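You operate a simulated robot arm through the tools that you are given. There is no shell and no other tool. Be economical: measure what you need, move in short steps, check, and stop when the job is done.

The job below is to be done with a simulated two-armed robot. You get a single attempt, and the scene is never put back.

Task
Start the unit with the blue relief knob backed off, then raise it to 270 kPa.
Fine: free the lock, knob down to its stop, shut the vent, start, raise till the display shows it, lock again. Leave it running.

Only the result counts: the job must be done as asked and must still hold three seconds after the hand-in. Knocking over, shifting, dropping, spilling or breaking anything else fails it.

Robot
Two 7-joint arms with fingered hands on one trunk, on a base that drives. Base frame: it is fixed to the floor where the robot stands at the start and does not move with it; the origin is under the middle of the robot, x ahead of it, y to its left, z up. Readings come in m, rad, newtons and seconds.
The left shoulder is at the start at [0.031, 0.214, 1.118], the right one opposite. With the tool pointing down near the work surface each hand reaches from about 0.12 to 0.6 m from the robot's upright axis, wherever it stands, measured 20 degrees to its own side. Places, roughly: blue relief knob [0.5, -0.3, 0.7]; feed lever one [0.5, -0.4, 0.7]; feed lever two [0.5, 0.2, 0.7]; grey reducer knob [0.5, 0.6, 0.7]; orange flow knob [1.4, 0.2, 0.8]; pressure display [0.8, -0.2, 1]; pump selector [0.6, 0.4, 0.9]; relief lock lever [0.5, -0.2, 0.7]; yellow vent lever [0.5, 0.4, 0.7]. Payload 3.3 kg a hand.
The TCP of each hand is the grasp point between the finger pads, 0.026 m short of the fingertips. In the tool frame z runs along the fingers and y along their closing line. Largest opening 0.132 m; the body of the gripper starts 0.073 m behind the TCP. The gripper is a hand of 2 fingers: y runs from the thumb to the fingers, the wrist lies at [0, 0, -0.224] in the tool frame, and closing takes about 1.5 s.
Orientation is that of the tool frame in the base frame, as a unit quaternion [x, y, z, w]. With the fingers straight down and closing along the base's y, the tool's x points along the base's -x, its y along +y and its z along -z.

Tools
- The arms move only by the tool jog_arm. It takes "left_motion", "right_motion" or both (then of equal length, played together; a hand with none holds still); each is a list of rows, each an object (a shift or turn left out is 0, a gripper value left out holds the last) with "delta_pos": the shift along the tool's x, y, z in mm, a list of three; "angular": the turn, a rotation vector about the tool's x, y, z in rad, a list of three. In form: [{"delta_pos": [tx, ty, tz], "angular": [wx, wy, wz]}, ...]. A call has 1 to 8 rows; each row is the pose to reach, as a shift and turn from the pose commanded when the call began, along the tool's axes at that moment. "left_fingers" and "right_fingers" are, for a hand that has rows, the opening, from 0 (shut) to 1 (fully open), set as the call begins (left out, the last holds). Each row takes 0.2 s and may step no farther than 0.05 m and 0.15 rad from the row before; otherwise, or with a gripper value out of range, the whole call is refused. A pose out of reach is approached as far as the arm can. The call stops where the force on the tool passes 40 N (or 10 N more than at its start, if that is more) or the arm is blocked; 0.2 s more then pass. The fingers move at their own pace (about 0.153 m/s each) and stop on an object; they squeeze with about 29 N. The grip force told is the motor's: it shows also when the fingers shut on nothing. Time passes only in rows, and 0.2 s behind the last, so rows that repeat a pose let the fingers close. It gives the time, the measured TCP pose, the force on the tool (base axes), the opening and the grip force at its end, in the units of the frame above (readings bear some noise), with the torque about the TCP (base axes, N m) and any sound that the robot's microphone picked up, and new pictures: "show" is both (left out), scene, wrist or none (wrist: the cameras of the hands that moved).
- Cameras (640 x 400 px; columns grow to the right, rows downward): "scene" is now at [0.1203, 0.0009, 1.3135]; the picture's right is [-0.01, -1.00, 0.00], its down [-0.36, 0.00, -0.93] and it looks along [0.93, -0.00, -0.36] (base axes); focal length 214 px, centre (320, 200). "left" rides on the left gripper at [-0.066, -0.003, -0.099] in its tool frame; the picture's right is [0.04, -1.00, 0.00], its down [0.83, 0.03, -0.55] and it looks along [0.55, 0.02, 0.83] (tool axes); focal length 261 px, centre (320, 200). "right" rides on the right gripper at [0.066, -0.003, -0.099] in its tool frame; the picture's right is [0.04, 1.00, 0.00], its down [-0.83, 0.03, -0.55] and it looks along [-0.55, 0.02, 0.83] (tool axes); focal length 261 px, centre (320, 200). There is no depth. A picture from a camera that has moved, and an enlarged one, comes with that camera's place and axes in the base frame and with its lens.
- move_column(by): slides the trunk up (or, below 0, down) by that many m; the arms and the scene camera ride with it, the base frame stays. It gives what a move gives, with no picture.
- base_move(legs): drives the robot by 1 to 6 legs, each [ahead, left, turn to the left] in m, m and rad, along the robot's own axes; the way and the turn of a leg run together, so that a leg with both is an arc; at most 1.5 m and 3.142 rad a leg. The arms and the cameras ride along, it lands a little off, and it stops where it bumps. It gives what a move gives, and a new picture of the scene camera.
- curl_fingers(finger1, thumb_bend, hand): sets how far each is bent, from 0 (flat) to 1 (curled in); at 0.3 the hand is open as for a grip, at 0.7 the pads meet at the TCP. One left out holds its place. A second passes; each finger stops where it meets its share of the squeeze, and holds until it gets a number again. A gripper value or a shape takes the hand back. It gives what a move gives, with no picture; readings hold the bend of each and the force on the fingers (four entries, about 0 where the hand has none), thumb and palm.
- hand_shape(shape, hand): the hand has 2 fingers and takes this shape, open, in about a second: jaw (thumb against the fingers, like two jaws); tri (thumb and two fingers); tip (a fingertip pinch); poke (one finger out to press); point (the index stretched); flat (the hand flat); cup (the hand cupped); fist (a fist). The gripper value then closes the fingers along that shape, each until it touches; the sizes above hold for jaw. It gives what a move gives, with no picture.
- aim_head(pan, tilt): turns the head with the scene camera to pan (to the left, within 1.501 rad either way) and tilt (down, from -0.506 to 1.204), counted from straight ahead of the robot. It gives what a move gives, and a new picture of the scene camera.
- zoom(camera, box): a new picture of the part [left, top, right, bottom] of that camera's present view, enlarged. No time passes.
- hand_in(): hands the job in; it is judged then, once.

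Work in short steps. Places have to be worked out from the pictures, the camera data and where the tool is seen: move nearer, look again, correct. Check each grasp and each placing, and mend what went wrong. You have 120 turns and 260 pictures in all, those below and enlarged ones among them. Open the grippers and draw the arms clear of the work before you hand the job in, unless the task says otherwise; then end with one line.

The tools are called after "Call:" as name(argument=value, ...) on one line, values as JSON. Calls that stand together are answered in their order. jog_arm: Moves the arms, as the interface text tells. Its arguments: {"type":"object","properties":{"left_motion":{"type":"array"},"left_fingers":{"type":"number"},"right_motion":{"type":"array"},"right_fingers":{"type":"number"},"show":{"type":"string","enum":["both","scene","wrist","none"]}},"required":[]} The other tools are called the same way: move_column (by) slides the trunk up or down; hand_shape (shape, hand) gives the hand a shape; curl_fingers (finger1, thumb_bend, hand) moves the fingers one by one; base_move (legs) drives the base; aim_head (pan, tilt) turns the head that bears the scene camera; zoom (camera, box) takes an enlarged picture of a part of a camera's view; hand_in () hands the job in.

At the start:

```text
clock: 0.0
left_ee_pos: [0.425, 0.3862, 1.1172]
left_ee_rot: [0.0, 1.0, -0.001, 0.0]
left_contact_force: [-0.3, 0.0, -0.6]
left_ft_torque: [0.0, 0.02, 0.03]
left_grip_width: 0.132
left_gripper_force: 0.0
left_shape: jaw
left_bend: [0.3, 0.3]
left_finger forces: [0.0, 0.0, 0.1, 0.0, 0.0, 0.0]
right_ee_pos: [0.2783, -0.0526, 1.2406]
right_ee_rot: [0.0, 1.0, -0.001, -0.001]
right_contact_force: [0.1, -0.4, -0.4]
right_ft_torque: [-0.02, 0.0, -0.04]
right_grip_width: 0.1318
right_gripper_force: 0.1
right_shape: jaw
right_bend: [0.3, 0.3]
right_finger forces: [0.0, 0.1, 0.0, 0.1, 0.0, 0.0]
trunk travel left (down, up): [-0.4, 0.361]
robot x, y, heading: [-0.0009, -0.0047, 0.0]
head pan, tilt: [-0.005, 0.365]
```

scene: 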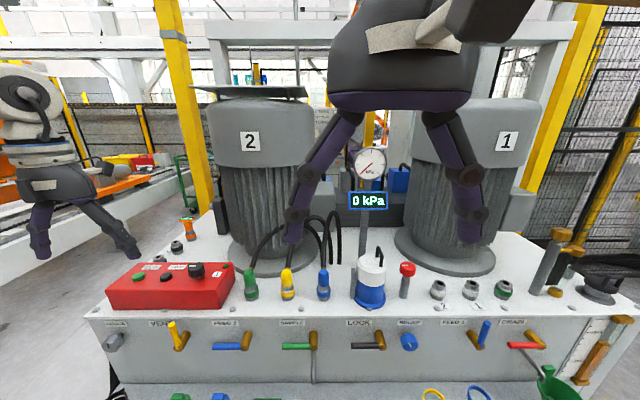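
right: 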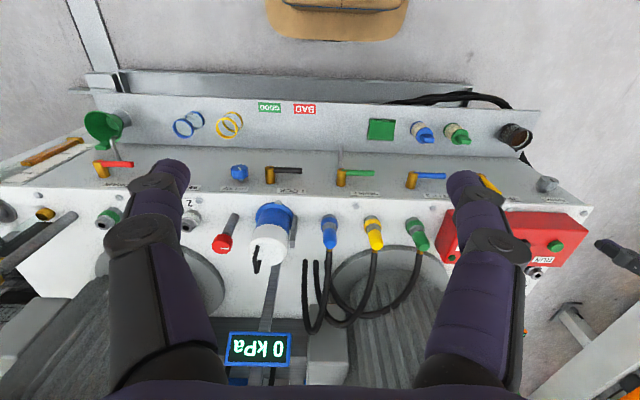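
left: 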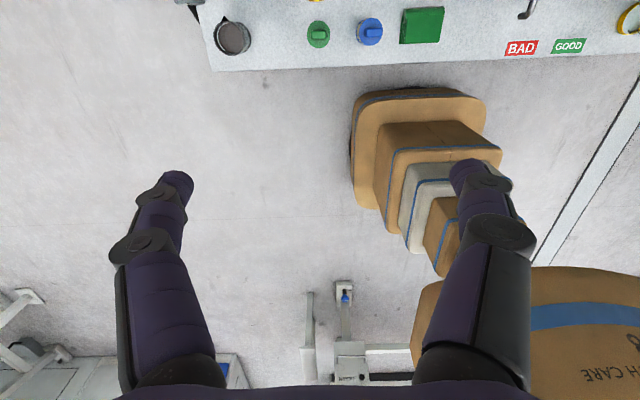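

The front panel carries the levers and the relief knob, with the red selector box above on the left. I zoom in to read the labels.

Call:
zoom(camera="scene", box=[90, 250, 330, 400])

Call:
zoom(camera="scene", box=[310, 250, 550, 400])

```text
2.67 times, centred on (210, 325) of scene
camera zoom: at [0.1203, 0.0009, 1.3135], right [-0.01, -1.0, 0.0], down [-0.36, 0.0, -0.93], along [0.93, 0.0, -0.36], focal length 572 px, centre (613, -133)
```

zoom: 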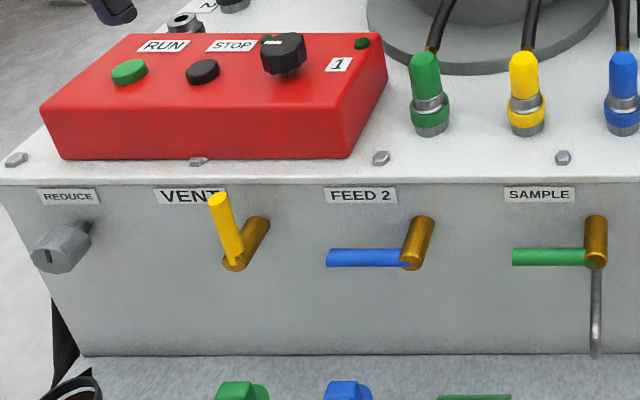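

```text
2.67 times, centred on (430, 325) of scene
camera zoom: at [0.1203, 0.0009, 1.3135], right [-0.01, -1.0, 0.0], down [-0.36, 0.0, -0.93], along [0.93, 0.0, -0.36], focal length 572 px, centre (27, -133)
```

zoom: 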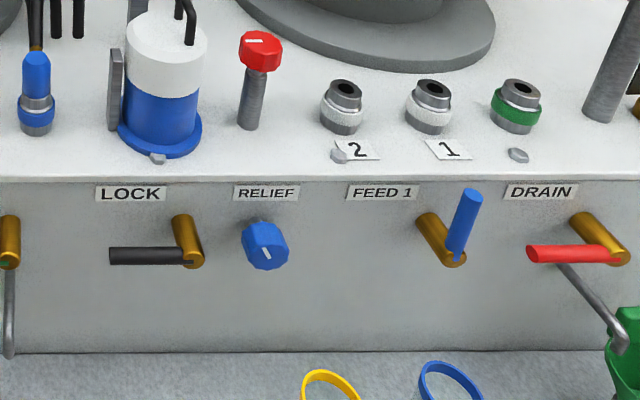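

The vent (yellow) stands upright, so it is open, and the lock lever lies horizontal. I bring the right hand round to point ahead, out of the camera's view, and lower it towards the panel.

Call:
jog_arm(right_motion=[{"delta_pos": [-10, -30, 5], "angular": [0, -0.15, 0]}, {"delta_pos": [-25, -60, 10], "angular": [0, -0.3, 0]}, {"delta_pos": [-40, -90, 15], "angular": [0, -0.45, 0]}, {"delta_pos": [-55, -120, 20], "angular": [0, -0.6, 0]}, {"delta_pos": [-70, -150, 30], "angular": [0, -0.75, 0]}, {"delta_pos": [-85, -180, 50], "angular": [0, -0.9, 0]}, {"delta_pos": [-100, -205, 70], "angular": [0, -1.05, 0]}, {"delta_pos": [-110, -230, 90], "angular": [0, -1.2, 0]}], show="both")

Call:
aim_head(pan=0.4, tilt=0.7)

```text
clock: 1.8
left_ee_pos: [0.4241, 0.3851, 1.1178]
left_ee_rot: [0.0, 1.0, 0.0, 0.0]
left_contact_force: [0.7, -0.7, -0.3]
left_ft_torque: [-0.01, 0.02, -0.02]
left_grip_width: 0.132
left_gripper_force: 0.0
left_shape: jaw
left_bend: [0.3, 0.3]
left_finger forces: [0.1, 0.0, 0.1, 0.0, 0.0, 0.0]
right_ee_pos: [0.3363, -0.0773, 1.4599]
right_ee_rot: [-0.016, 0.867, 0.027, 0.497]
right_contact_force: [1.0, -0.2, 0.4]
right_ft_torque: [0.03, -0.03, 0.01]
right_grip_width: 0.132
right_gripper_force: 0.1
right_shape: jaw
right_bend: [0.3, 0.3]
right_finger forces: [0.1, 0.0, 0.0, 0.0, 0.1, 0.1]
right hand out of reach, approached as far as the arm can: row 1, 2, 3, 4, 5, 6, 7, 8
trunk travel left (down, up): [-0.4, 0.361]
robot x, y, heading: [-0.0022, 0.001, 0.001]
head pan, tilt: [-0.005, 0.365]
camera scene: at [0.12, 0.0006, 1.3135], right [-0.01, -1.0, 0.0], down [-0.36, 0.0, -0.93], along [0.93, 0.0, -0.36], focal length 214 px, centre (320, 200)
camera right: at [0.218, -0.0864, 1.4521], right [-0.07, 1.0, 0.0], down [-0.06, 0.0, 1.0], along [1.0, 0.07, 0.06], focal length 261 px, centre (320, 200)
```

scene: 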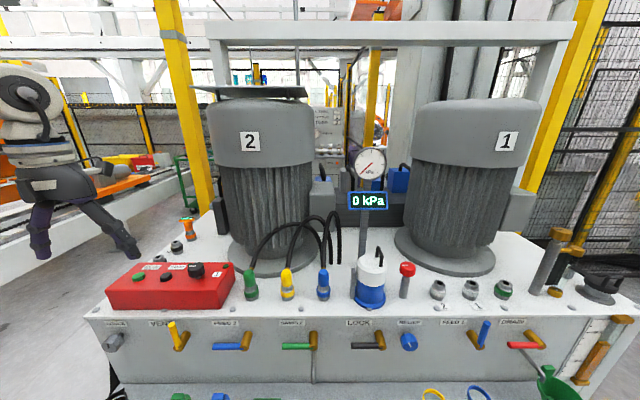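
right: 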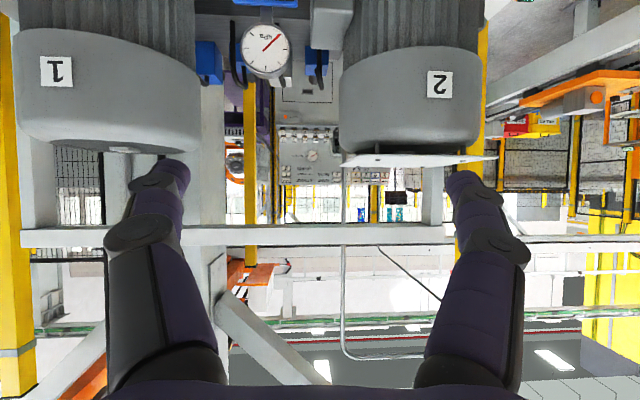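

```text
clock: 2.7
left_ee_pos: [0.4255, 0.3868, 1.1181]
left_ee_rot: [0.0, 1.0, -0.001, -0.001]
left_contact_force: [-0.1, 0.8, 0.1]
left_ft_torque: [0.0, -0.01, -0.01]
left_grip_width: 0.1318
left_gripper_force: 0.1
left_shape: jaw
left_bend: [0.3, 0.3]
left_finger forces: [0.0, 0.0, 0.0, 0.0, 0.1, 0.0]
right_ee_pos: [0.3368, -0.0766, 1.4594]
right_ee_rot: [-0.016, 0.868, 0.027, 0.496]
right_contact_force: [0.9, -0.6, 0.3]
right_ft_torque: [0.0, 0.01, 0.0]
right_grip_width: 0.1319
right_gripper_force: 0.1
right_shape: jaw
right_bend: [0.3, 0.3]
right_finger forces: [0.1, 0.1, 0.0, 0.0, 0.1, 0.0]
trunk travel left (down, up): [-0.4, 0.361]
robot x, y, heading: [-0.0026, 0.0008, -0.005]
head pan, tilt: [0.4, 0.7]
camera scene: at [0.1056, 0.0344, 1.2835], right [0.39, -0.92, 0.0], down [-0.59, -0.25, -0.77], along [0.71, 0.3, -0.64], focal length 214 px, centre (320, 200)
```

scene: 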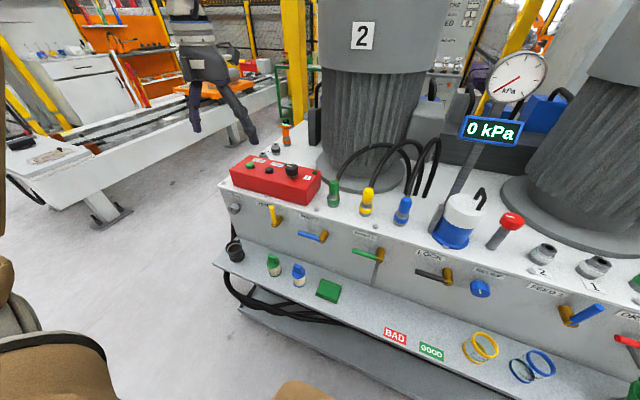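

The arm swung upwards because the low pose was not reachable from there, so I lower the trunk to bring the shoulders nearer the panel height.

Call:
move_column(by=-0.25)

Call:
aim_head(pan=-0.3, tilt=0.6)

```text
clock: 5.2
left_ee_pos: [0.4246, 0.385, 0.8681]
left_ee_rot: [-0.001, 1.0, 0.001, 0.0]
left_contact_force: [-0.9, -0.2, 0.7]
left_ft_torque: [0.0, 0.01, -0.01]
left_grip_width: 0.1318
left_gripper_force: 0.1
left_shape: jaw
left_bend: [0.3, 0.3]
left_finger forces: [0.0, 0.0, 0.0, 0.1, 0.0, 0.1]
right_ee_pos: [0.4322, -0.0719, 1.1501]
right_ee_rot: [-0.015, 0.907, 0.031, 0.42]
right_contact_force: [1.0, -0.1, 0.9]
right_ft_torque: [0.02, 0.0, 0.0]
right_grip_width: 0.1318
right_gripper_force: 0.0
right_shape: jaw
right_bend: [0.3, 0.3]
right_finger forces: [0.1, 0.0, 0.1, 0.1, 0.1, 0.0]
trunk travel left (down, up): [-0.15, 0.611]
robot x, y, heading: [0.0008, 0.0026, -0.001]
head pan, tilt: [0.4, 0.7]
```

```text
clock: 6.3
left_ee_pos: [0.4236, 0.3853, 0.8669]
left_ee_rot: [0.0, 1.0, 0.0, -0.001]
left_contact_force: [-0.4, 0.1, -0.9]
left_ft_torque: [0.02, 0.01, 0.0]
left_grip_width: 0.1322
left_gripper_force: 0.0
left_shape: jaw
left_bend: [0.3, 0.3]
left_finger forces: [0.0, 0.0, 0.0, 0.1, 0.0, 0.1]
right_ee_pos: [0.4317, -0.0734, 1.15]
right_ee_rot: [-0.014, 0.907, 0.03, 0.419]
right_contact_force: [0.0, -0.1, -0.8]
right_ft_torque: [-0.03, -0.03, 0.01]
right_grip_width: 0.1322
right_gripper_force: 0.0
right_shape: jaw
right_bend: [0.3, 0.3]
right_finger forces: [0.0, 0.1, 0.0, 0.0, 0.0, 0.0]
trunk travel left (down, up): [-0.15, 0.611]
robot x, y, heading: [0.0018, -0.0, 0.004]
head pan, tilt: [-0.3, 0.6]
camera scene: at [0.1705, -0.0247, 1.0372], right [-0.29, -0.96, 0.0], down [-0.54, 0.17, -0.82], along [0.79, -0.24, -0.57], focal length 214 px, centre (320, 200)
```

scene: 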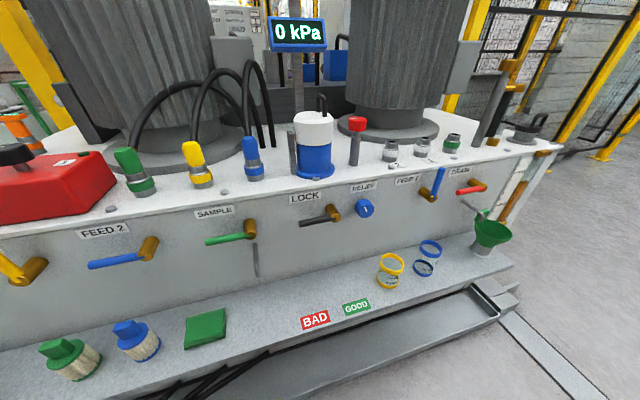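

This view is good and puts the relief knob at about (0.526, -0.243, 0.737). I zoom for the lock lever and knob details.

Call:
zoom(camera="scene", box=[260, 150, 500, 300])

Call:
aim_head(pan=0.7, tilt=0.5)

```text
2.67 times, centred on (380, 225) of scene
camera zoom: at [0.1705, -0.0247, 1.0372], right [-0.29, -0.96, 0.0], down [-0.54, 0.17, -0.82], along [0.79, -0.24, -0.57], focal length 572 px, centre (160, 133)
```

zoom: 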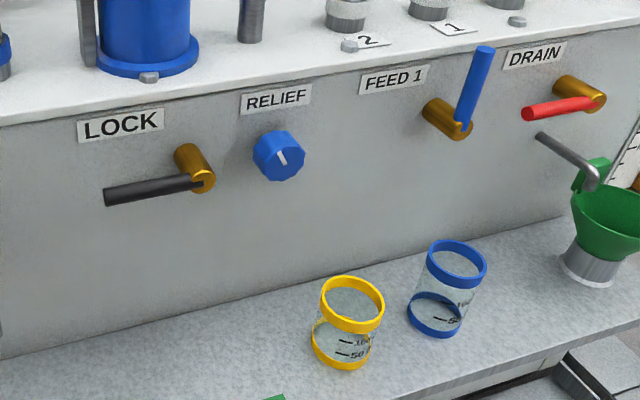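

```text
clock: 7.6
left_ee_pos: [0.425, 0.3844, 0.8683]
left_ee_rot: [0.0, 1.0, 0.0, -0.001]
left_contact_force: [0.5, 0.0, 0.4]
left_ft_torque: [-0.01, 0.01, -0.01]
left_grip_width: 0.1318
left_gripper_force: 0.0
left_shape: jaw
left_bend: [0.3, 0.3]
left_finger forces: [0.0, 0.1, 0.2, 0.0, 0.1, 0.0]
right_ee_pos: [0.4321, -0.0732, 1.15]
right_ee_rot: [-0.014, 0.907, 0.031, 0.42]
right_contact_force: [0.0, 0.5, 0.0]
right_ft_torque: [-0.04, 0.02, -0.02]
right_grip_width: 0.1317
right_gripper_force: 0.1
right_shape: jaw
right_bend: [0.3, 0.3]
right_finger forces: [0.0, 0.0, 0.0, 0.0, 0.0, 0.0]
trunk travel left (down, up): [-0.15, 0.611]
robot x, y, heading: [-0.0007, -0.0018, -0.0]
head pan, tilt: [0.7, 0.499]
camera scene: at [0.1557, 0.0599, 1.0463], right [0.64, -0.77, 0.0], down [-0.37, -0.31, -0.88], along [0.67, 0.56, -0.48], focal length 214 px, centre (320, 200)
```

scene: 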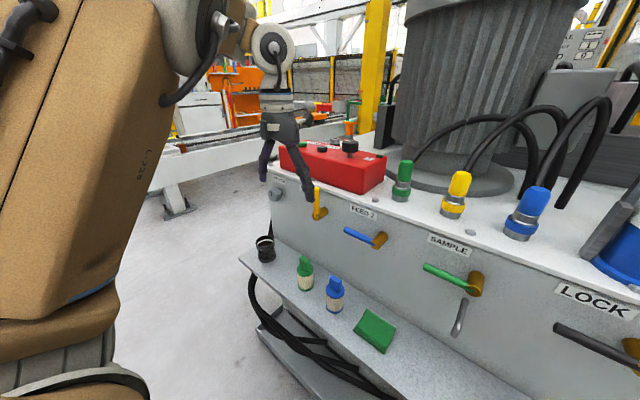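

The cups stand just below the knob, and the right hand's camera would hang down towards them. The left hand pitched forward carries its camera on top, so I back off and drive to the right to work the lock and knob with the left hand.

Call:
base_move(legs=[[-0.15, 0, 0], [0, -0.42, 0]])

Call:
jog_arm(left_motion=[{"delta_pos": [-5, 0, 10], "angular": [0, -0.15, 0]}, {"delta_pos": [-10, 0, 20], "angular": [0, -0.3, 0]}, {"delta_pos": [-20, 0, 30], "angular": [0, -0.45, 0]}, {"delta_pos": [-30, 0, 40], "angular": [0, -0.6, 0]}, {"delta_pos": [-40, 0, 50], "angular": [0, -0.75, 0]}, {"delta_pos": [-50, 0, 60], "angular": [0, -0.9, 0]}, {"delta_pos": [-60, 0, 70], "angular": [0, -1.05, 0]}, {"delta_pos": [-70, 0, 80], "angular": [0, -1.2, 0]}], show="wrist")

```text
clock: 11.2
left_ee_pos: [0.2719, -0.0297, 0.867]
left_ee_rot: [-0.007, 1.0, -0.001, 0.0]
left_contact_force: [0.0, 0.6, 0.4]
left_ft_torque: [0.01, -0.02, -0.02]
left_grip_width: 0.1318
left_gripper_force: 0.1
left_shape: jaw
left_bend: [0.3, 0.3]
left_finger forces: [0.0, 0.0, 0.1, 0.1, 0.0, 0.1]
right_ee_pos: [0.2846, -0.4871, 1.1503]
right_ee_rot: [-0.021, 0.907, 0.034, 0.419]
right_contact_force: [0.4, -0.4, 0.4]
right_ft_torque: [0.0, 0.01, -0.03]
right_grip_width: 0.1318
right_gripper_force: 0.1
right_shape: jaw
right_bend: [0.3, 0.3]
right_finger forces: [0.0, 0.0, 0.0, 0.0, 0.0, 0.0]
trunk travel left (down, up): [-0.15, 0.611]
robot x, y, heading: [-0.1491, -0.4239, 0.017]
head pan, tilt: [0.7, 0.499]
camera scene: at [0.0071, -0.3583, 1.0464], right [0.65, -0.76, 0.0], down [-0.36, -0.31, -0.88], along [0.66, 0.57, -0.48], focal length 214 px, centre (320, 200)
```

scene: 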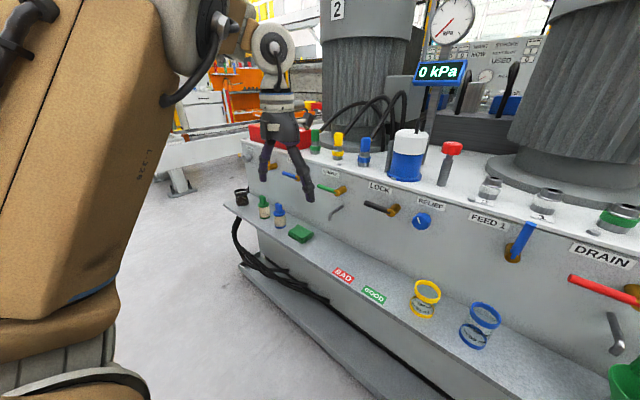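

```text
clock: 12.9
left_ee_pos: [0.3414, -0.0264, 0.7876]
left_ee_rot: [-0.007, 0.825, 0.004, 0.565]
left_contact_force: [0.5, -0.4, -0.5]
left_ft_torque: [-0.02, 0.02, -0.01]
left_grip_width: 0.132
left_gripper_force: 0.1
left_shape: jaw
left_bend: [0.3, 0.3]
left_finger forces: [0.0, 0.1, 0.0, 0.0, 0.0, 0.0]
right_ee_pos: [0.2855, -0.4862, 1.1499]
right_ee_rot: [-0.021, 0.907, 0.034, 0.419]
right_contact_force: [-0.4, 0.4, 0.9]
right_ft_torque: [-0.01, -0.02, -0.02]
right_grip_width: 0.1315
right_gripper_force: 0.0
right_shape: jaw
right_bend: [0.3, 0.3]
right_finger forces: [0.0, 0.1, 0.0, 0.0, 0.0, 0.0]
trunk travel left (down, up): [-0.15, 0.611]
robot x, y, heading: [-0.1482, -0.4198, 0.014]
head pan, tilt: [0.7, 0.499]
camera left: at [0.2723, -0.0304, 0.884], right [0.0, -1.0, -0.04], down [-0.82, 0.02, -0.58], along [0.58, 0.03, -0.82], focal length 261 px, centre (320, 200)
```

left: 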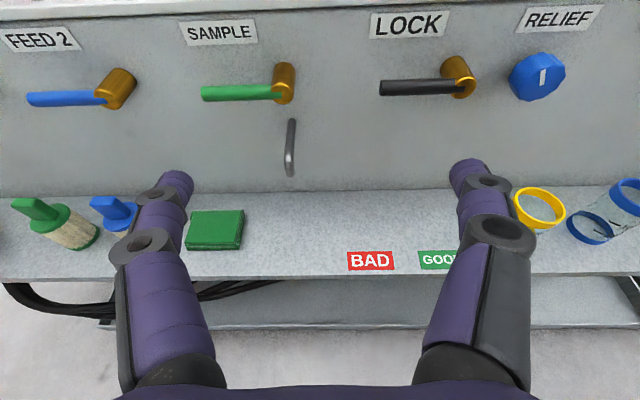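

The wrist view confirms the lock pivot at about (0.525, -0.172, 0.722), with the handle tip at (0.522, -0.088, 0.728). I level the hand, close the fingers, and put them in front of and below the handle.

Call:
jog_arm(left_motion=[{"delta_pos": [13, -20, 34], "angular": [0, -0.09, 0]}, {"delta_pos": [27, -40, 69], "angular": [0, -0.18, 0]}, {"delta_pos": [40, -60, 103], "angular": [0, -0.28, 0]}, {"delta_pos": [54, -79, 138], "angular": [0, -0.37, 0]}, {"delta_pos": [54, -79, 138], "angular": [0, -0.37, 0]}, {"delta_pos": [54, -79, 138], "angular": [0, -0.37, 0]}], left_fingers=0, show="wrist")

Call:
aim_head(pan=0.4, tilt=0.3)

```text
clock: 14.3
left_ee_pos: [0.4523, -0.1042, 0.6862]
left_ee_rot: [-0.005, 0.707, 0.005, 0.707]
left_contact_force: [0.5, -0.6, 0.0]
left_ft_torque: [-0.01, -0.01, 0.03]
left_grip_width: 0.0
left_gripper_force: 29.2
left_shape: jaw
left_bend: [0.61, 0.7]
left_finger forces: [0.1, 0.0, 0.0, 0.0, 0.0, 0.1]
left hand out of reach, approached as far as the arm can: row 2, 3
right_ee_pos: [0.2848, -0.4878, 1.1496]
right_ee_rot: [-0.02, 0.907, 0.033, 0.42]
right_contact_force: [-0.8, -0.4, -0.2]
right_ft_torque: [0.01, -0.04, 0.0]
right_grip_width: 0.1319
right_gripper_force: 0.0
right_shape: jaw
right_bend: [0.3, 0.3]
right_finger forces: [0.0, 0.0, 0.0, 0.1, 0.0, 0.0]
trunk travel left (down, up): [-0.15, 0.611]
robot x, y, heading: [-0.147, -0.4201, 0.014]
head pan, tilt: [0.7, 0.499]
camera left: at [0.353, -0.1071, 0.7515], right [0.01, -1.0, -0.04], down [-0.55, 0.03, -0.83], along [0.83, 0.03, -0.55], focal length 261 px, centre (320, 200)
```

left: 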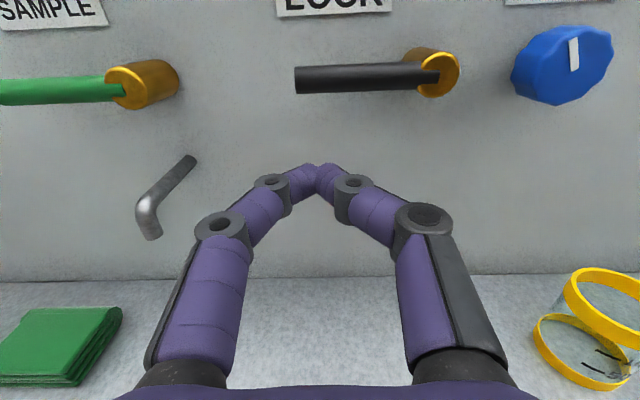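

```text
clock: 15.2
left_ee_pos: [0.4516, -0.1029, 0.6872]
left_ee_rot: [-0.005, 0.708, 0.005, 0.706]
left_contact_force: [-0.5, 0.5, 1.0]
left_ft_torque: [-0.03, 0.01, -0.01]
left_grip_width: 0.0
left_gripper_force: 28.5
left_shape: jaw
left_bend: [0.61, 0.7]
left_finger forces: [0.0, 0.0, 0.0, 0.0, 0.0, 0.0]
right_ee_pos: [0.284, -0.4861, 1.1496]
right_ee_rot: [-0.021, 0.907, 0.034, 0.419]
right_contact_force: [-0.3, 0.3, -0.5]
right_ft_torque: [-0.02, 0.04, 0.02]
right_grip_width: 0.1319
right_gripper_force: 0.1
right_shape: jaw
right_bend: [0.3, 0.3]
right_finger forces: [0.0, 0.0, 0.1, 0.0, 0.0, 0.0]
trunk travel left (down, up): [-0.15, 0.611]
robot x, y, heading: [-0.1499, -0.4218, 0.017]
head pan, tilt: [0.4, 0.3]
camera scene: at [0.0238, -0.3802, 1.0647], right [0.4, -0.92, 0.0], down [-0.27, -0.12, -0.95], along [0.87, 0.38, -0.3], focal length 214 px, centre (320, 200)
```

scene: 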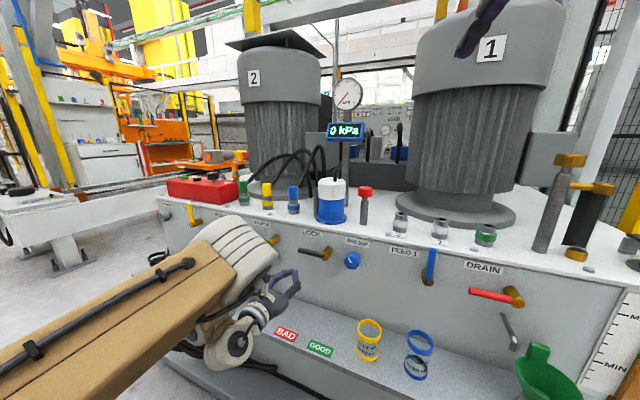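

The fingers are 4 cm below the handle. I slide them in beneath it and sweep up along the handle's arc.

Call:
jog_arm(left_motion=[{"delta_pos": [0, 0, 40]}, {"delta_pos": [0, 0, 56]}, {"delta_pos": [-21, 0, 56]}, {"delta_pos": [-41, 2, 56]}, {"delta_pos": [-59, -1, 56]}, {"delta_pos": [-76, -8, 56]}, {"delta_pos": [-91, -20, 56]}, {"delta_pos": [-102, -36, 56]}], show="both")

```text
clock: 16.9
left_ee_pos: [0.4464, -0.1036, 0.7743]
left_ee_rot: [-0.005, 0.707, 0.005, 0.707]
left_contact_force: [-0.6, -0.1, -0.1]
left_ft_torque: [0.0, 0.0, 0.02]
left_grip_width: 0.0001
left_gripper_force: 29.8
left_shape: jaw
left_bend: [0.61, 0.7]
left_finger forces: [0.1, 0.0, 0.0, 0.0, 0.1, 0.1]
left hand out of reach, approached as far as the arm can: row 1, 2, 3, 4, 5, 6, 7, 8
right_ee_pos: [0.2834, -0.4885, 1.1513]
right_ee_rot: [-0.021, 0.907, 0.035, 0.42]
right_contact_force: [0.0, -0.2, 0.1]
right_ft_torque: [0.0, 0.01, 0.0]
right_grip_width: 0.1321
right_gripper_force: 0.1
right_shape: jaw
right_bend: [0.3, 0.3]
right_finger forces: [0.1, 0.0, 0.1, 0.0, 0.0, 0.1]
trunk travel left (down, up): [-0.15, 0.611]
robot x, y, heading: [-0.153, -0.4211, 0.015]
head pan, tilt: [0.4, 0.3]
camera scene: at [0.023, -0.3809, 1.0651], right [0.4, -0.92, 0.0], down [-0.27, -0.12, -0.96], along [0.87, 0.38, -0.29], focal length 214 px, centre (320, 200)
camera left: at [0.3479, -0.1081, 0.8386], right [0.01, -1.0, -0.04], down [-0.55, 0.03, -0.83], along [0.83, 0.03, -0.55], focal length 261 px, centre (320, 200)
```

scene: 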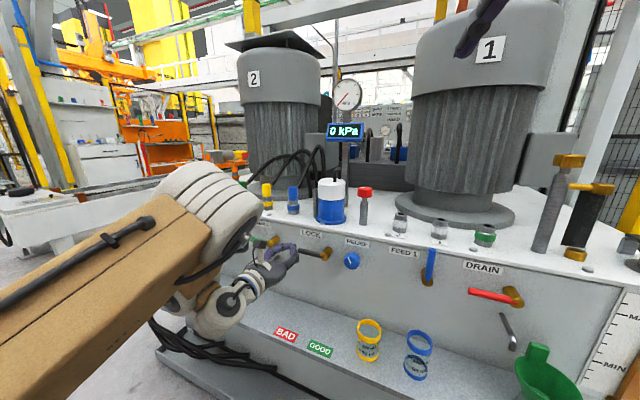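
left: 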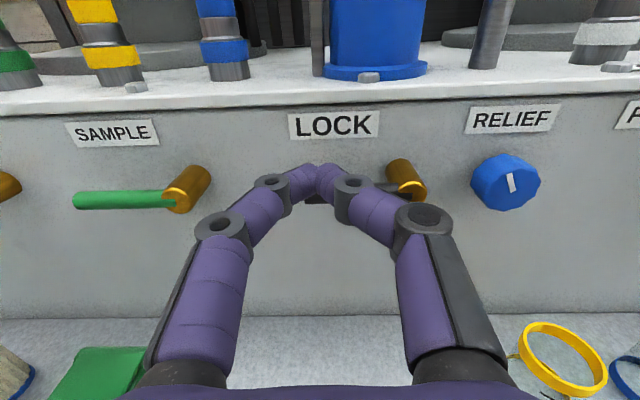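

The arm ran out of reach ahead at x≈0.45. I lower and retract the hand and then drive the base 0.1 m ahead.

Call:
jog_arm(left_motion=[{"delta_pos": [20, 0, -40]}, {"delta_pos": [50, 0, -60]}, {"delta_pos": [87, 0, -70]}, {"delta_pos": [87, 0, -70]}], show="none")

Call:
base_move(legs=[[0.09, 0, -0.015]])

```text
clock: 17.9
left_ee_pos: [0.3759, -0.09, 0.6878]
left_ee_rot: [-0.023, 0.706, 0.015, 0.708]
left_contact_force: [-0.5, 0.5, 0.2]
left_ft_torque: [-0.02, 0.02, 0.0]
left_grip_width: 0.0
left_gripper_force: 29.4
left_shape: jaw
left_bend: [0.61, 0.7]
left_finger forces: [0.1, 0.1, 0.1, 0.0, 0.0, 0.1]
left hand out of reach, approached as far as the arm can: row 2
right_ee_pos: [0.2858, -0.4872, 1.1495]
right_ee_rot: [-0.02, 0.907, 0.033, 0.42]
right_contact_force: [-0.3, 0.0, -0.8]
right_ft_torque: [0.01, 0.05, 0.0]
right_grip_width: 0.132
right_gripper_force: 0.1
right_shape: jaw
right_bend: [0.3, 0.3]
right_finger forces: [0.1, 0.0, 0.0, 0.1, 0.0, 0.1]
trunk travel left (down, up): [-0.15, 0.611]
robot x, y, heading: [-0.1462, -0.4237, 0.011]
head pan, tilt: [0.4, 0.3]
```

```text
clock: 19.1
left_ee_pos: [0.4717, -0.0975, 0.6844]
left_ee_rot: [-0.015, 0.709, 0.009, 0.705]
left_contact_force: [-0.2, 0.3, 0.4]
left_ft_torque: [0.04, 0.0, -0.01]
left_grip_width: 0.0003
left_gripper_force: 29.2
left_shape: jaw
left_bend: [0.61, 0.7]
left_finger forces: [0.0, 0.1, 0.0, 0.1, 0.0, 0.0]
right_ee_pos: [0.3757, -0.4944, 1.1502]
right_ee_rot: [-0.015, 0.908, 0.031, 0.418]
right_contact_force: [0.3, -0.7, -0.3]
right_ft_torque: [0.04, 0.0, 0.0]
right_grip_width: 0.1318
right_gripper_force: 0.1
right_shape: jaw
right_bend: [0.3, 0.3]
right_finger forces: [0.0, 0.0, 0.1, 0.0, 0.0, 0.1]
trunk travel left (down, up): [-0.15, 0.611]
robot x, y, heading: [-0.058, -0.4185, -0.004]
head pan, tilt: [0.4, 0.3]
camera scene: at [0.1158, -0.3822, 1.0647], right [0.39, -0.92, 0.0], down [-0.27, -0.11, -0.96], along [0.88, 0.37, -0.3], focal length 214 px, centre (320, 200)
```

scene: 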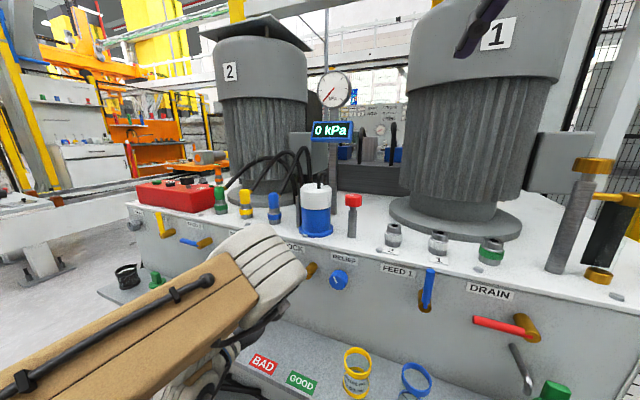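

TCP is now at (0.472, -0.098, 0.684). I repeat the slide-in and the upward arc.

Call:
jog_arm(left_motion=[{"delta_pos": [0, -5, 36]}, {"delta_pos": [-22, -5, 36]}, {"delta_pos": [-43, -3, 36]}, {"delta_pos": [-62, -6, 36]}, {"delta_pos": [-79, -14, 36]}, {"delta_pos": [-94, -25, 36]}, {"delta_pos": [-105, -41, 36]}, {"delta_pos": [-112, -59, 36]}], show="both")

```text
clock: 20.9
left_ee_pos: [0.5063, -0.1376, 0.7992]
left_ee_rot: [-0.035, 0.706, 0.013, 0.707]
left_contact_force: [-0.2, -0.3, 0.5]
left_ft_torque: [0.0, 0.0, -0.01]
left_grip_width: 0.0
left_gripper_force: 29.0
left_shape: jaw
left_bend: [0.61, 0.7]
left_finger forces: [0.0, 0.0, 0.0, 0.0, 0.0, 0.0]
left hand out of reach, approached as far as the arm can: row 8
right_ee_pos: [0.3742, -0.4928, 1.1497]
right_ee_rot: [-0.014, 0.907, 0.03, 0.419]
right_contact_force: [-0.7, 0.3, 0.6]
right_ft_torque: [-0.02, 0.0, 0.02]
right_grip_width: 0.1318
right_gripper_force: 0.1
right_shape: jaw
right_bend: [0.3, 0.3]
right_finger forces: [0.0, 0.0, 0.0, 0.0, 0.0, 0.1]
trunk travel left (down, up): [-0.15, 0.611]
robot x, y, heading: [-0.0543, -0.4183, -0.002]
head pan, tilt: [0.4, 0.3]
camera scene: at [0.1155, -0.3822, 1.0648], right [0.39, -0.92, 0.0], down [-0.27, -0.11, -0.96], along [0.88, 0.37, -0.3], focal length 214 px, centre (320, 200)
camera left: at [0.4052, -0.1438, 0.8637], right [0.07, -1.0, -0.01], down [-0.55, -0.03, -0.83], along [0.83, 0.06, -0.55], focal length 261 px, centre (320, 200)
```

scene: 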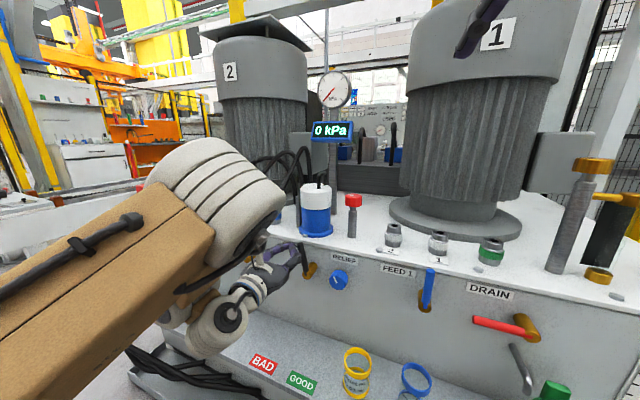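
left: 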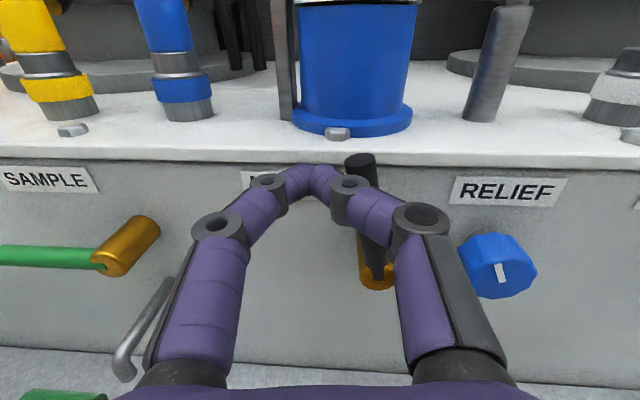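

The handle is nearly upright. I push a little more towards -y at a slightly lower height to bring it to its stop.

Call:
jog_arm(left_motion=[{"delta_pos": [16, -5, 0]}, {"delta_pos": [18, -15, 0]}, {"delta_pos": [18, -22, 0]}, {"delta_pos": [18, -29, 0]}], show="wrist")

```text
clock: 22.1
left_ee_pos: [0.5069, -0.126, 0.7885]
left_ee_rot: [-0.052, 0.703, 0.019, 0.709]
left_contact_force: [-0.2, -0.1, -0.2]
left_ft_torque: [-0.01, 0.0, 0.01]
left_grip_width: 0.0
left_gripper_force: 29.2
left_shape: jaw
left_bend: [0.61, 0.7]
left_finger forces: [0.0, 0.0, 0.1, 0.0, 0.0, 0.1]
left hand out of reach, approached as far as the arm can: row 2, 3, 4
right_ee_pos: [0.3747, -0.4933, 1.1489]
right_ee_rot: [-0.014, 0.908, 0.031, 0.418]
right_contact_force: [-0.3, -0.2, 0.5]
right_ft_torque: [0.03, 0.04, 0.01]
right_grip_width: 0.1319
right_gripper_force: 0.1
right_shape: jaw
right_bend: [0.3, 0.3]
right_finger forces: [0.0, 0.0, 0.1, 0.0, 0.1, 0.1]
trunk travel left (down, up): [-0.15, 0.611]
robot x, y, heading: [-0.0597, -0.4168, -0.001]
head pan, tilt: [0.4, 0.3]
stopped in row 4 (left hand): the arm was blocked; the commanded pose is now the measured one
camera left: at [0.4068, -0.135, 0.8522], right [0.1, -0.99, 0.01], down [-0.54, -0.06, -0.84], along [0.83, 0.08, -0.55], focal length 261 px, centre (320, 200)
```

left: 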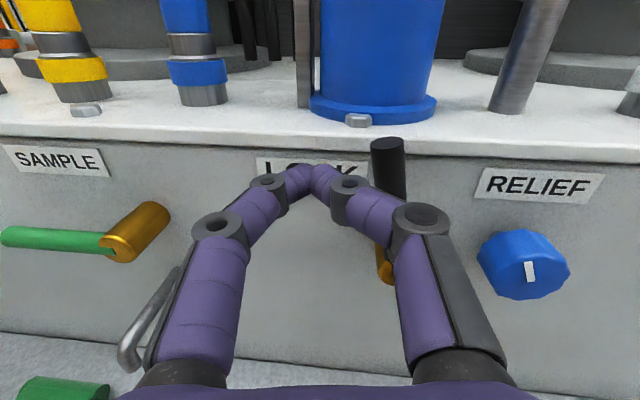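

The arm hits a joint limit going that way, so the base should stand further right. I draw the hand back and shift the base 0.14 m to the right.

Call:
jog_arm(left_motion=[{"delta_pos": [0, 5, -35]}, {"delta_pos": [0, 5, -70]}], show="none")

Call:
base_move(legs=[[0, -0.15, 0]])

Call:
zoom(camera="left", box=[0, 0, 640, 400])

```text
clock: 22.7
left_ee_pos: [0.4864, -0.1049, 0.7911]
left_ee_rot: [-0.076, 0.703, 0.025, 0.707]
left_contact_force: [-0.1, -0.3, 0.1]
left_ft_torque: [0.0, 0.02, 0.01]
left_grip_width: 0.0
left_gripper_force: 29.4
left_shape: jaw
left_bend: [0.61, 0.7]
left_finger forces: [0.1, 0.1, 0.2, 0.0, 0.0, 0.1]
left hand out of reach, approached as far as the arm can: row 1, 2
right_ee_pos: [0.3754, -0.4941, 1.1499]
right_ee_rot: [-0.015, 0.907, 0.031, 0.42]
right_contact_force: [-0.6, -0.3, -0.4]
right_ft_torque: [0.04, -0.02, 0.02]
right_grip_width: 0.1318
right_gripper_force: 0.0
right_shape: jaw
right_bend: [0.3, 0.3]
right_finger forces: [0.0, 0.0, 0.0, 0.0, 0.1, 0.1]
trunk travel left (down, up): [-0.15, 0.611]
robot x, y, heading: [-0.0573, -0.421, 0.003]
head pan, tilt: [0.4, 0.3]
```

```text
clock: 24.0
left_ee_pos: [0.4864, -0.2575, 0.7927]
left_ee_rot: [-0.075, 0.702, 0.022, 0.708]
left_contact_force: [0.5, -0.2, -0.2]
left_ft_torque: [0.04, 0.03, -0.01]
left_grip_width: 0.0
left_gripper_force: 28.8
left_shape: jaw
left_bend: [0.61, 0.7]
left_finger forces: [0.0, 0.0, 0.0, 0.1, 0.0, 0.0]
right_ee_pos: [0.3748, -0.6449, 1.1493]
right_ee_rot: [-0.015, 0.907, 0.032, 0.419]
right_contact_force: [-0.6, 0.4, -0.8]
right_ft_torque: [0.01, 0.01, 0.03]
right_grip_width: 0.1318
right_gripper_force: 0.2
right_shape: jaw
right_bend: [0.3, 0.3]
right_finger forces: [0.0, 0.1, 0.0, 0.0, 0.0, 0.0]
trunk travel left (down, up): [-0.15, 0.611]
robot x, y, heading: [-0.0559, -0.57, 0.004]
head pan, tilt: [0.4, 0.3]
camera scene: at [0.1155, -0.5342, 1.0648], right [0.39, -0.92, 0.0], down [-0.27, -0.12, -0.96], along [0.88, 0.37, -0.3], focal length 214 px, centre (320, 200)
```

scene: 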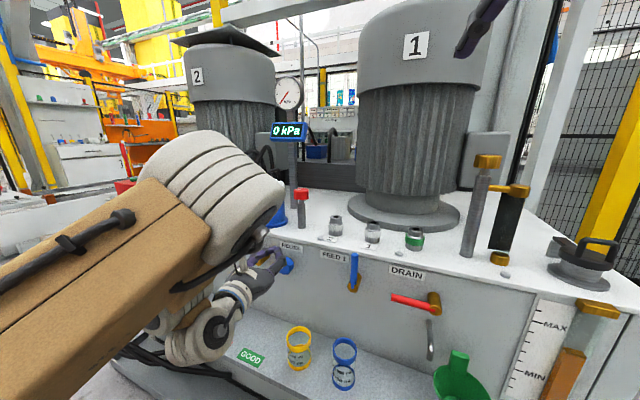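

```text
1.00 times, centred on (320, 200) of left (not enlarged: the box is as wide or as high as the picture)
camera zoom: at [0.3867, -0.2691, 0.8564], right [0.14, -0.99, 0.03], down [-0.54, -0.1, -0.84], along [0.83, 0.1, -0.55], focal length 261 px, centre (320, 200)
```

zoom: 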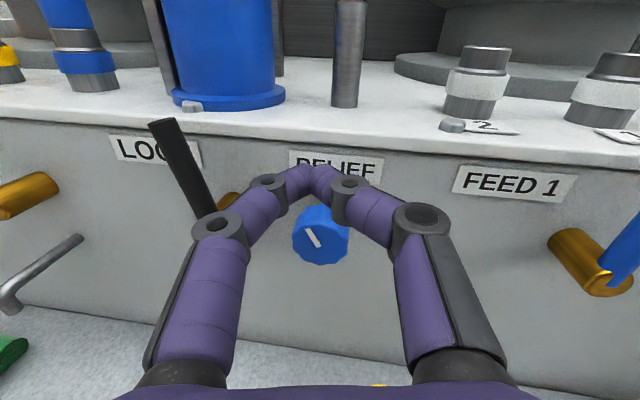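

The lock handle now stands nearly upright, perhaps 10° short. I draw back, straighten the hand and move to the left of the handle to look and finish it.

Call:
jog_arm(left_motion=[{"delta_pos": [0, 0, -40], "angular": [0.03, 0, 0.02]}, {"delta_pos": [3, 10, -70], "angular": [0.07, 0, 0.04]}, {"delta_pos": [5, 50, -65], "angular": [0.1, 0, 0.06]}, {"delta_pos": [8, 90, -58], "angular": [0.137, 0, 0.075]}, {"delta_pos": [10, 125, -48], "angular": [0.137, 0, 0.075]}, {"delta_pos": [11, 150, -40], "angular": [0.137, 0, 0.075]}], show="wrist")

```text
clock: 25.4
left_ee_pos: [0.4358, -0.1245, 0.7736]
left_ee_rot: [0.0, 0.704, 0.001, 0.71]
left_contact_force: [-0.7, -1.2, 0.0]
left_ft_torque: [-0.01, 0.02, 0.01]
left_grip_width: 0.0
left_gripper_force: 28.6
left_shape: jaw
left_bend: [0.61, 0.69]
left_finger forces: [0.0, 0.0, 0.0, 0.0, 0.1, 0.1]
left hand out of reach, approached as far as the arm can: row 1, 2, 3, 4, 5, 6
right_ee_pos: [0.3744, -0.6447, 1.1517]
right_ee_rot: [-0.014, 0.908, 0.031, 0.419]
right_contact_force: [-0.6, -0.8, -0.4]
right_ft_torque: [-0.01, -0.01, 0.01]
right_grip_width: 0.1319
right_gripper_force: 0.1
right_shape: jaw
right_bend: [0.3, 0.3]
right_finger forces: [0.0, 0.0, 0.1, 0.0, 0.0, 0.0]
trunk travel left (down, up): [-0.15, 0.611]
robot x, y, heading: [-0.0546, -0.5728, -0.005]
head pan, tilt: [0.4, 0.3]
camera left: at [0.335, -0.1275, 0.8377], right [0.0, -1.0, -0.04], down [-0.55, 0.04, -0.84], along [0.84, 0.02, -0.55], focal length 261 px, centre (320, 200)
```

left: 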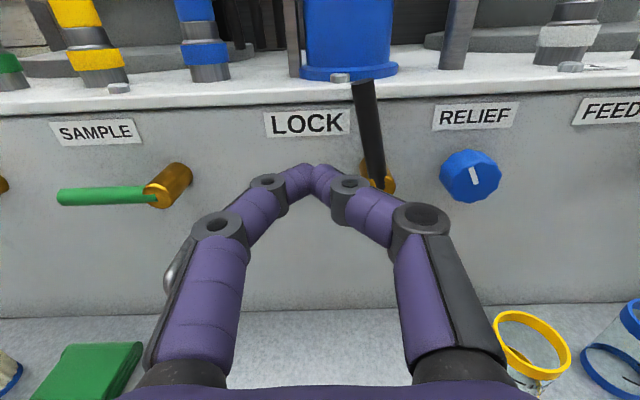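

The handle tip measures y≈-0.156 against a pivot at -0.172, so it is about 11° short of upright. I go in to its left and push it to -y until it stops.

Call:
jog_arm(left_motion=[{"delta_pos": [-8, 3, 40]}, {"delta_pos": [-8, 3, 72]}, {"delta_pos": [-8, -12, 72]}, {"delta_pos": [-8, -22, 72]}, {"delta_pos": [-8, -30, 72]}, {"delta_pos": [-8, -36, 72]}], show="wrist")

```text
clock: 26.8
left_ee_pos: [0.5017, -0.1426, 0.7756]
left_ee_rot: [-0.016, 0.709, 0.013, 0.705]
left_contact_force: [0.6, 0.0, 0.2]
left_ft_torque: [0.01, 0.03, -0.01]
left_grip_width: 0.0
left_gripper_force: 28.9
left_shape: jaw
left_bend: [0.61, 0.69]
left_finger forces: [0.0, 0.1, 0.1, 0.0, 0.0, 0.0]
right_ee_pos: [0.3759, -0.644, 1.1491]
right_ee_rot: [-0.015, 0.907, 0.031, 0.419]
right_contact_force: [-0.1, 0.6, -0.1]
right_ft_torque: [0.01, 0.02, -0.01]
right_grip_width: 0.1319
right_gripper_force: 0.1
right_shape: jaw
right_bend: [0.3, 0.3]
right_finger forces: [0.0, 0.0, 0.0, 0.0, 0.0, 0.0]
trunk travel left (down, up): [-0.15, 0.611]
robot x, y, heading: [-0.0582, -0.5681, 0.0]
head pan, tilt: [0.4, 0.3]
camera left: at [0.4006, -0.1485, 0.8401], right [0.04, -1.0, -0.04], down [-0.56, 0.01, -0.83], along [0.83, 0.05, -0.56], focal length 261 px, centre (320, 200)
```

left: 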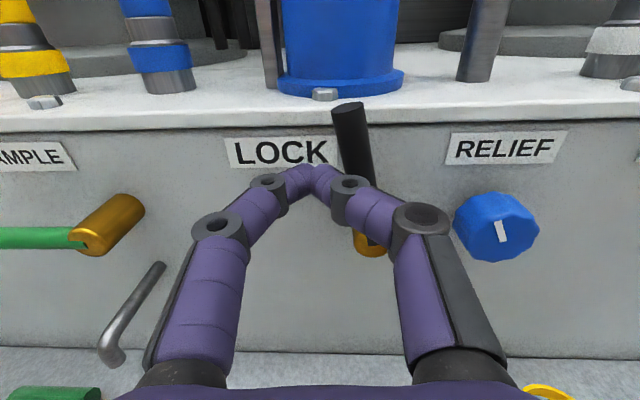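

It hasn't met resistance yet (y = -0.143). I push on in -y.

Call:
jog_arm(left_motion=[{"delta_pos": [0, -8, 3]}, {"delta_pos": [0, -16, 4]}, {"delta_pos": [0, -22, 4]}, {"delta_pos": [0, -27, 4]}], show="wrist")

```text
clock: 28.0
left_ee_pos: [0.5009, -0.1565, 0.7699]
left_ee_rot: [-0.03, 0.71, 0.015, 0.703]
left_contact_force: [-0.6, 0.9, 0.7]
left_ft_torque: [0.03, -0.01, 0.02]
left_grip_width: 0.0
left_gripper_force: 28.7
left_shape: jaw
left_bend: [0.61, 0.69]
left_finger forces: [0.0, 0.1, 0.1, 0.1, 0.0, 0.1]
right_ee_pos: [0.3743, -0.6439, 1.1499]
right_ee_rot: [-0.015, 0.907, 0.032, 0.419]
right_contact_force: [-0.5, 0.3, 0.5]
right_ft_torque: [-0.02, 0.0, 0.0]
right_grip_width: 0.1317
right_gripper_force: 0.2
right_shape: jaw
right_bend: [0.3, 0.3]
right_finger forces: [0.0, 0.0, 0.0, 0.0, 0.0, 0.1]
trunk travel left (down, up): [-0.15, 0.611]
robot x, y, heading: [-0.0576, -0.5714, 0.003]
head pan, tilt: [0.4, 0.3]
stopped in row 4 (left hand): the arm was blocked; the commanded pose is now the measured one
camera left: at [0.4025, -0.165, 0.8359], right [0.07, -1.0, -0.02], down [-0.56, -0.02, -0.83], along [0.82, 0.07, -0.56], focal length 261 px, centre (320, 200)
```

left: 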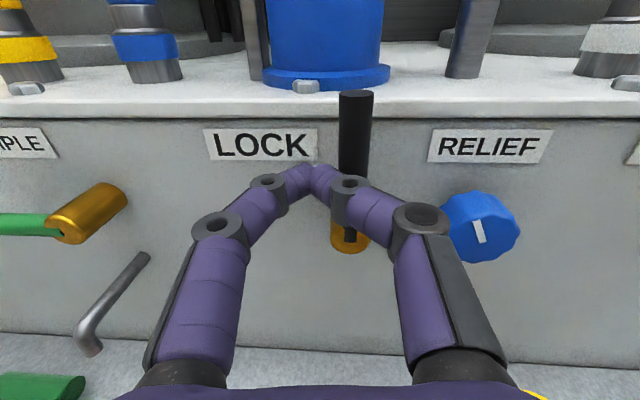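

The lock handle is upright, tip and pivot both at y≈-0.172. I draw back and line the open hand up with the knob axis at (y -0.243, z 0.733).

Call:
jog_arm(left_motion=[{"delta_pos": [0, 5, -40], "angular": [0.02, 0, 0.01]}, {"delta_pos": [5, 5, -76], "angular": [0.04, -0.01, 0.02]}, {"delta_pos": [15, -30, -76], "angular": [0.064, -0.01, 0.02]}, {"delta_pos": [30, -60, -76], "angular": [0.064, -0.01, 0.02]}, {"delta_pos": [39, -81, -76], "angular": [0.064, -0.01, 0.02]}, {"delta_pos": [39, -81, -76], "angular": [0.064, -0.01, 0.02]}], left_fingers=0.6, show="wrist")

```text
clock: 29.4
left_ee_pos: [0.4278, -0.2216, 0.7275]
left_ee_rot: [-0.022, 0.708, 0.011, 0.706]
left_contact_force: [0.0, 0.1, 0.8]
left_ft_torque: [0.01, 0.01, -0.03]
left_grip_width: 0.0788
left_gripper_force: 0.1
left_shape: jaw
left_bend: [0.71, 0.7]
left_finger forces: [0.0, 0.0, 0.1, 0.0, 0.1, 0.1]
left hand out of reach, approached as far as the arm can: row 5, 6
right_ee_pos: [0.3767, -0.6438, 1.1507]
right_ee_rot: [-0.014, 0.907, 0.031, 0.419]
right_contact_force: [-0.5, -0.4, 0.8]
right_ft_torque: [0.03, 0.02, -0.04]
right_grip_width: 0.1319
right_gripper_force: 0.2
right_shape: jaw
right_bend: [0.3, 0.3]
right_finger forces: [0.0, 0.0, 0.0, 0.0, 0.0, 0.1]
trunk travel left (down, up): [-0.15, 0.611]
robot x, y, heading: [-0.0567, -0.5744, -0.0]
head pan, tilt: [0.4, 0.3]
camera left: at [0.3283, -0.227, 0.7928], right [0.05, -1.0, -0.02], down [-0.56, -0.01, -0.83], along [0.83, 0.05, -0.56], focal length 261 px, centre (320, 200)
```

left: 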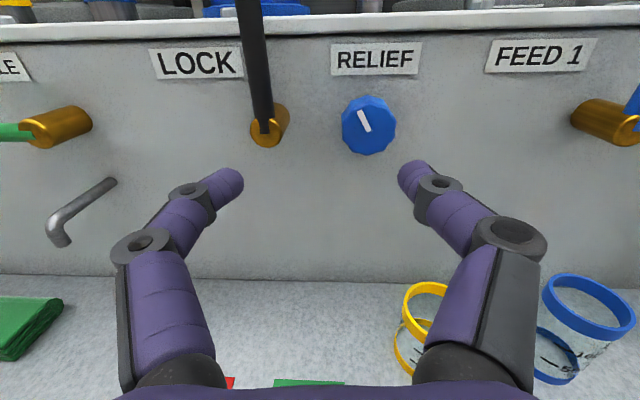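

The left hand again stalls short in y (-0.222). I move the base another 0.12 m to the right so that the knob lies more to its left side.

Call:
base_move(legs=[[0, -0.12, 0]])

Call:
jog_arm(left_motion=[{"delta_pos": [-2, 20, 0], "angular": [0.01, 0, 0.0]}, {"delta_pos": [-3, 40, -2], "angular": [0.02, 0, 0.01]}, {"delta_pos": [-4, 70, -4], "angular": [0.03, 0, 0.015]}, {"delta_pos": [-6, 96, -5], "angular": [0.046, 0, 0.015]}, {"delta_pos": [-6, 96, -5], "angular": [0.046, 0, 0.015]}], show="wrist")

```text
clock: 30.7
left_ee_pos: [0.4284, -0.343, 0.73]
left_ee_rot: [-0.024, 0.706, 0.01, 0.707]
left_contact_force: [-0.1, 0.6, 0.2]
left_ft_torque: [0.0, 0.03, -0.03]
left_grip_width: 0.079
left_gripper_force: 0.0
left_shape: jaw
left_bend: [0.71, 0.7]
left_finger forces: [0.0, 0.0, 0.1, 0.0, 0.0, 0.0]
right_ee_pos: [0.376, -0.7663, 1.1496]
right_ee_rot: [-0.015, 0.907, 0.031, 0.419]
right_contact_force: [0.0, 0.0, -0.9]
right_ft_torque: [0.0, -0.03, 0.02]
right_grip_width: 0.132
right_gripper_force: 0.0
right_shape: jaw
right_bend: [0.3, 0.3]
right_finger forces: [0.1, 0.0, 0.1, 0.0, 0.1, 0.0]
trunk travel left (down, up): [-0.15, 0.611]
robot x, y, heading: [-0.0593, -0.6938, 0.003]
head pan, tilt: [0.4, 0.3]
camera scene: at [0.1157, -0.6563, 1.0648], right [0.39, -0.92, 0.0], down [-0.27, -0.12, -0.96], along [0.88, 0.37, -0.3], focal length 214 px, centre (320, 200)
```

scene: 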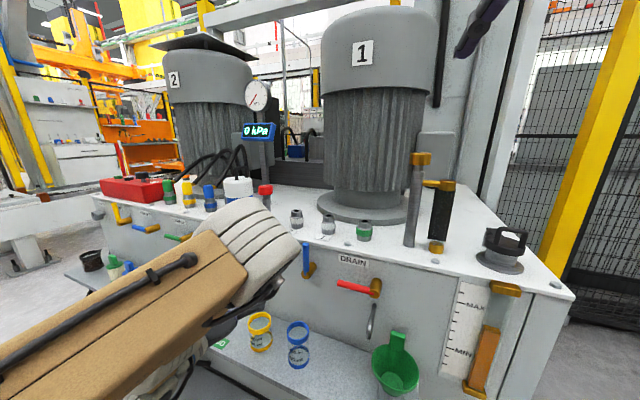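

```text
clock: 31.9
left_ee_pos: [0.435, -0.2555, 0.7394]
left_ee_rot: [-0.002, 0.707, -0.001, 0.707]
left_contact_force: [-0.4, -0.1, 0.8]
left_ft_torque: [0.0, 0.05, 0.04]
left_grip_width: 0.0789
left_gripper_force: 0.2
left_shape: jaw
left_bend: [0.71, 0.7]
left_finger forces: [0.0, 0.0, 0.1, 0.0, 0.1, 0.0]
left hand out of reach, approached as far as the arm can: row 3, 4, 5
right_ee_pos: [0.3752, -0.7659, 1.15]
right_ee_rot: [-0.015, 0.907, 0.032, 0.419]
right_contact_force: [0.3, -0.4, -0.5]
right_ft_torque: [0.0, 0.01, 0.02]
right_grip_width: 0.1317
right_gripper_force: 0.2
right_shape: jaw
right_bend: [0.3, 0.3]
right_finger forces: [0.0, 0.0, 0.0, 0.1, 0.0, 0.1]
trunk travel left (down, up): [-0.15, 0.611]
robot x, y, heading: [-0.0566, -0.6964, -0.003]
head pan, tilt: [0.4, 0.3]
camera left: at [0.3353, -0.2578, 0.8037], right [0.0, -1.0, -0.04], down [-0.55, 0.03, -0.83], along [0.83, 0.02, -0.55], focal length 261 px, centre (320, 200)
```

left: 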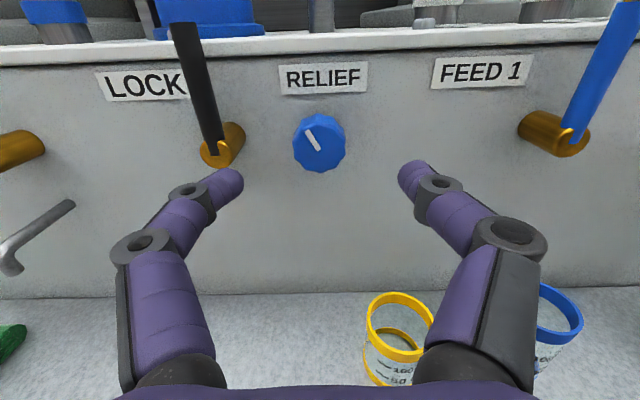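

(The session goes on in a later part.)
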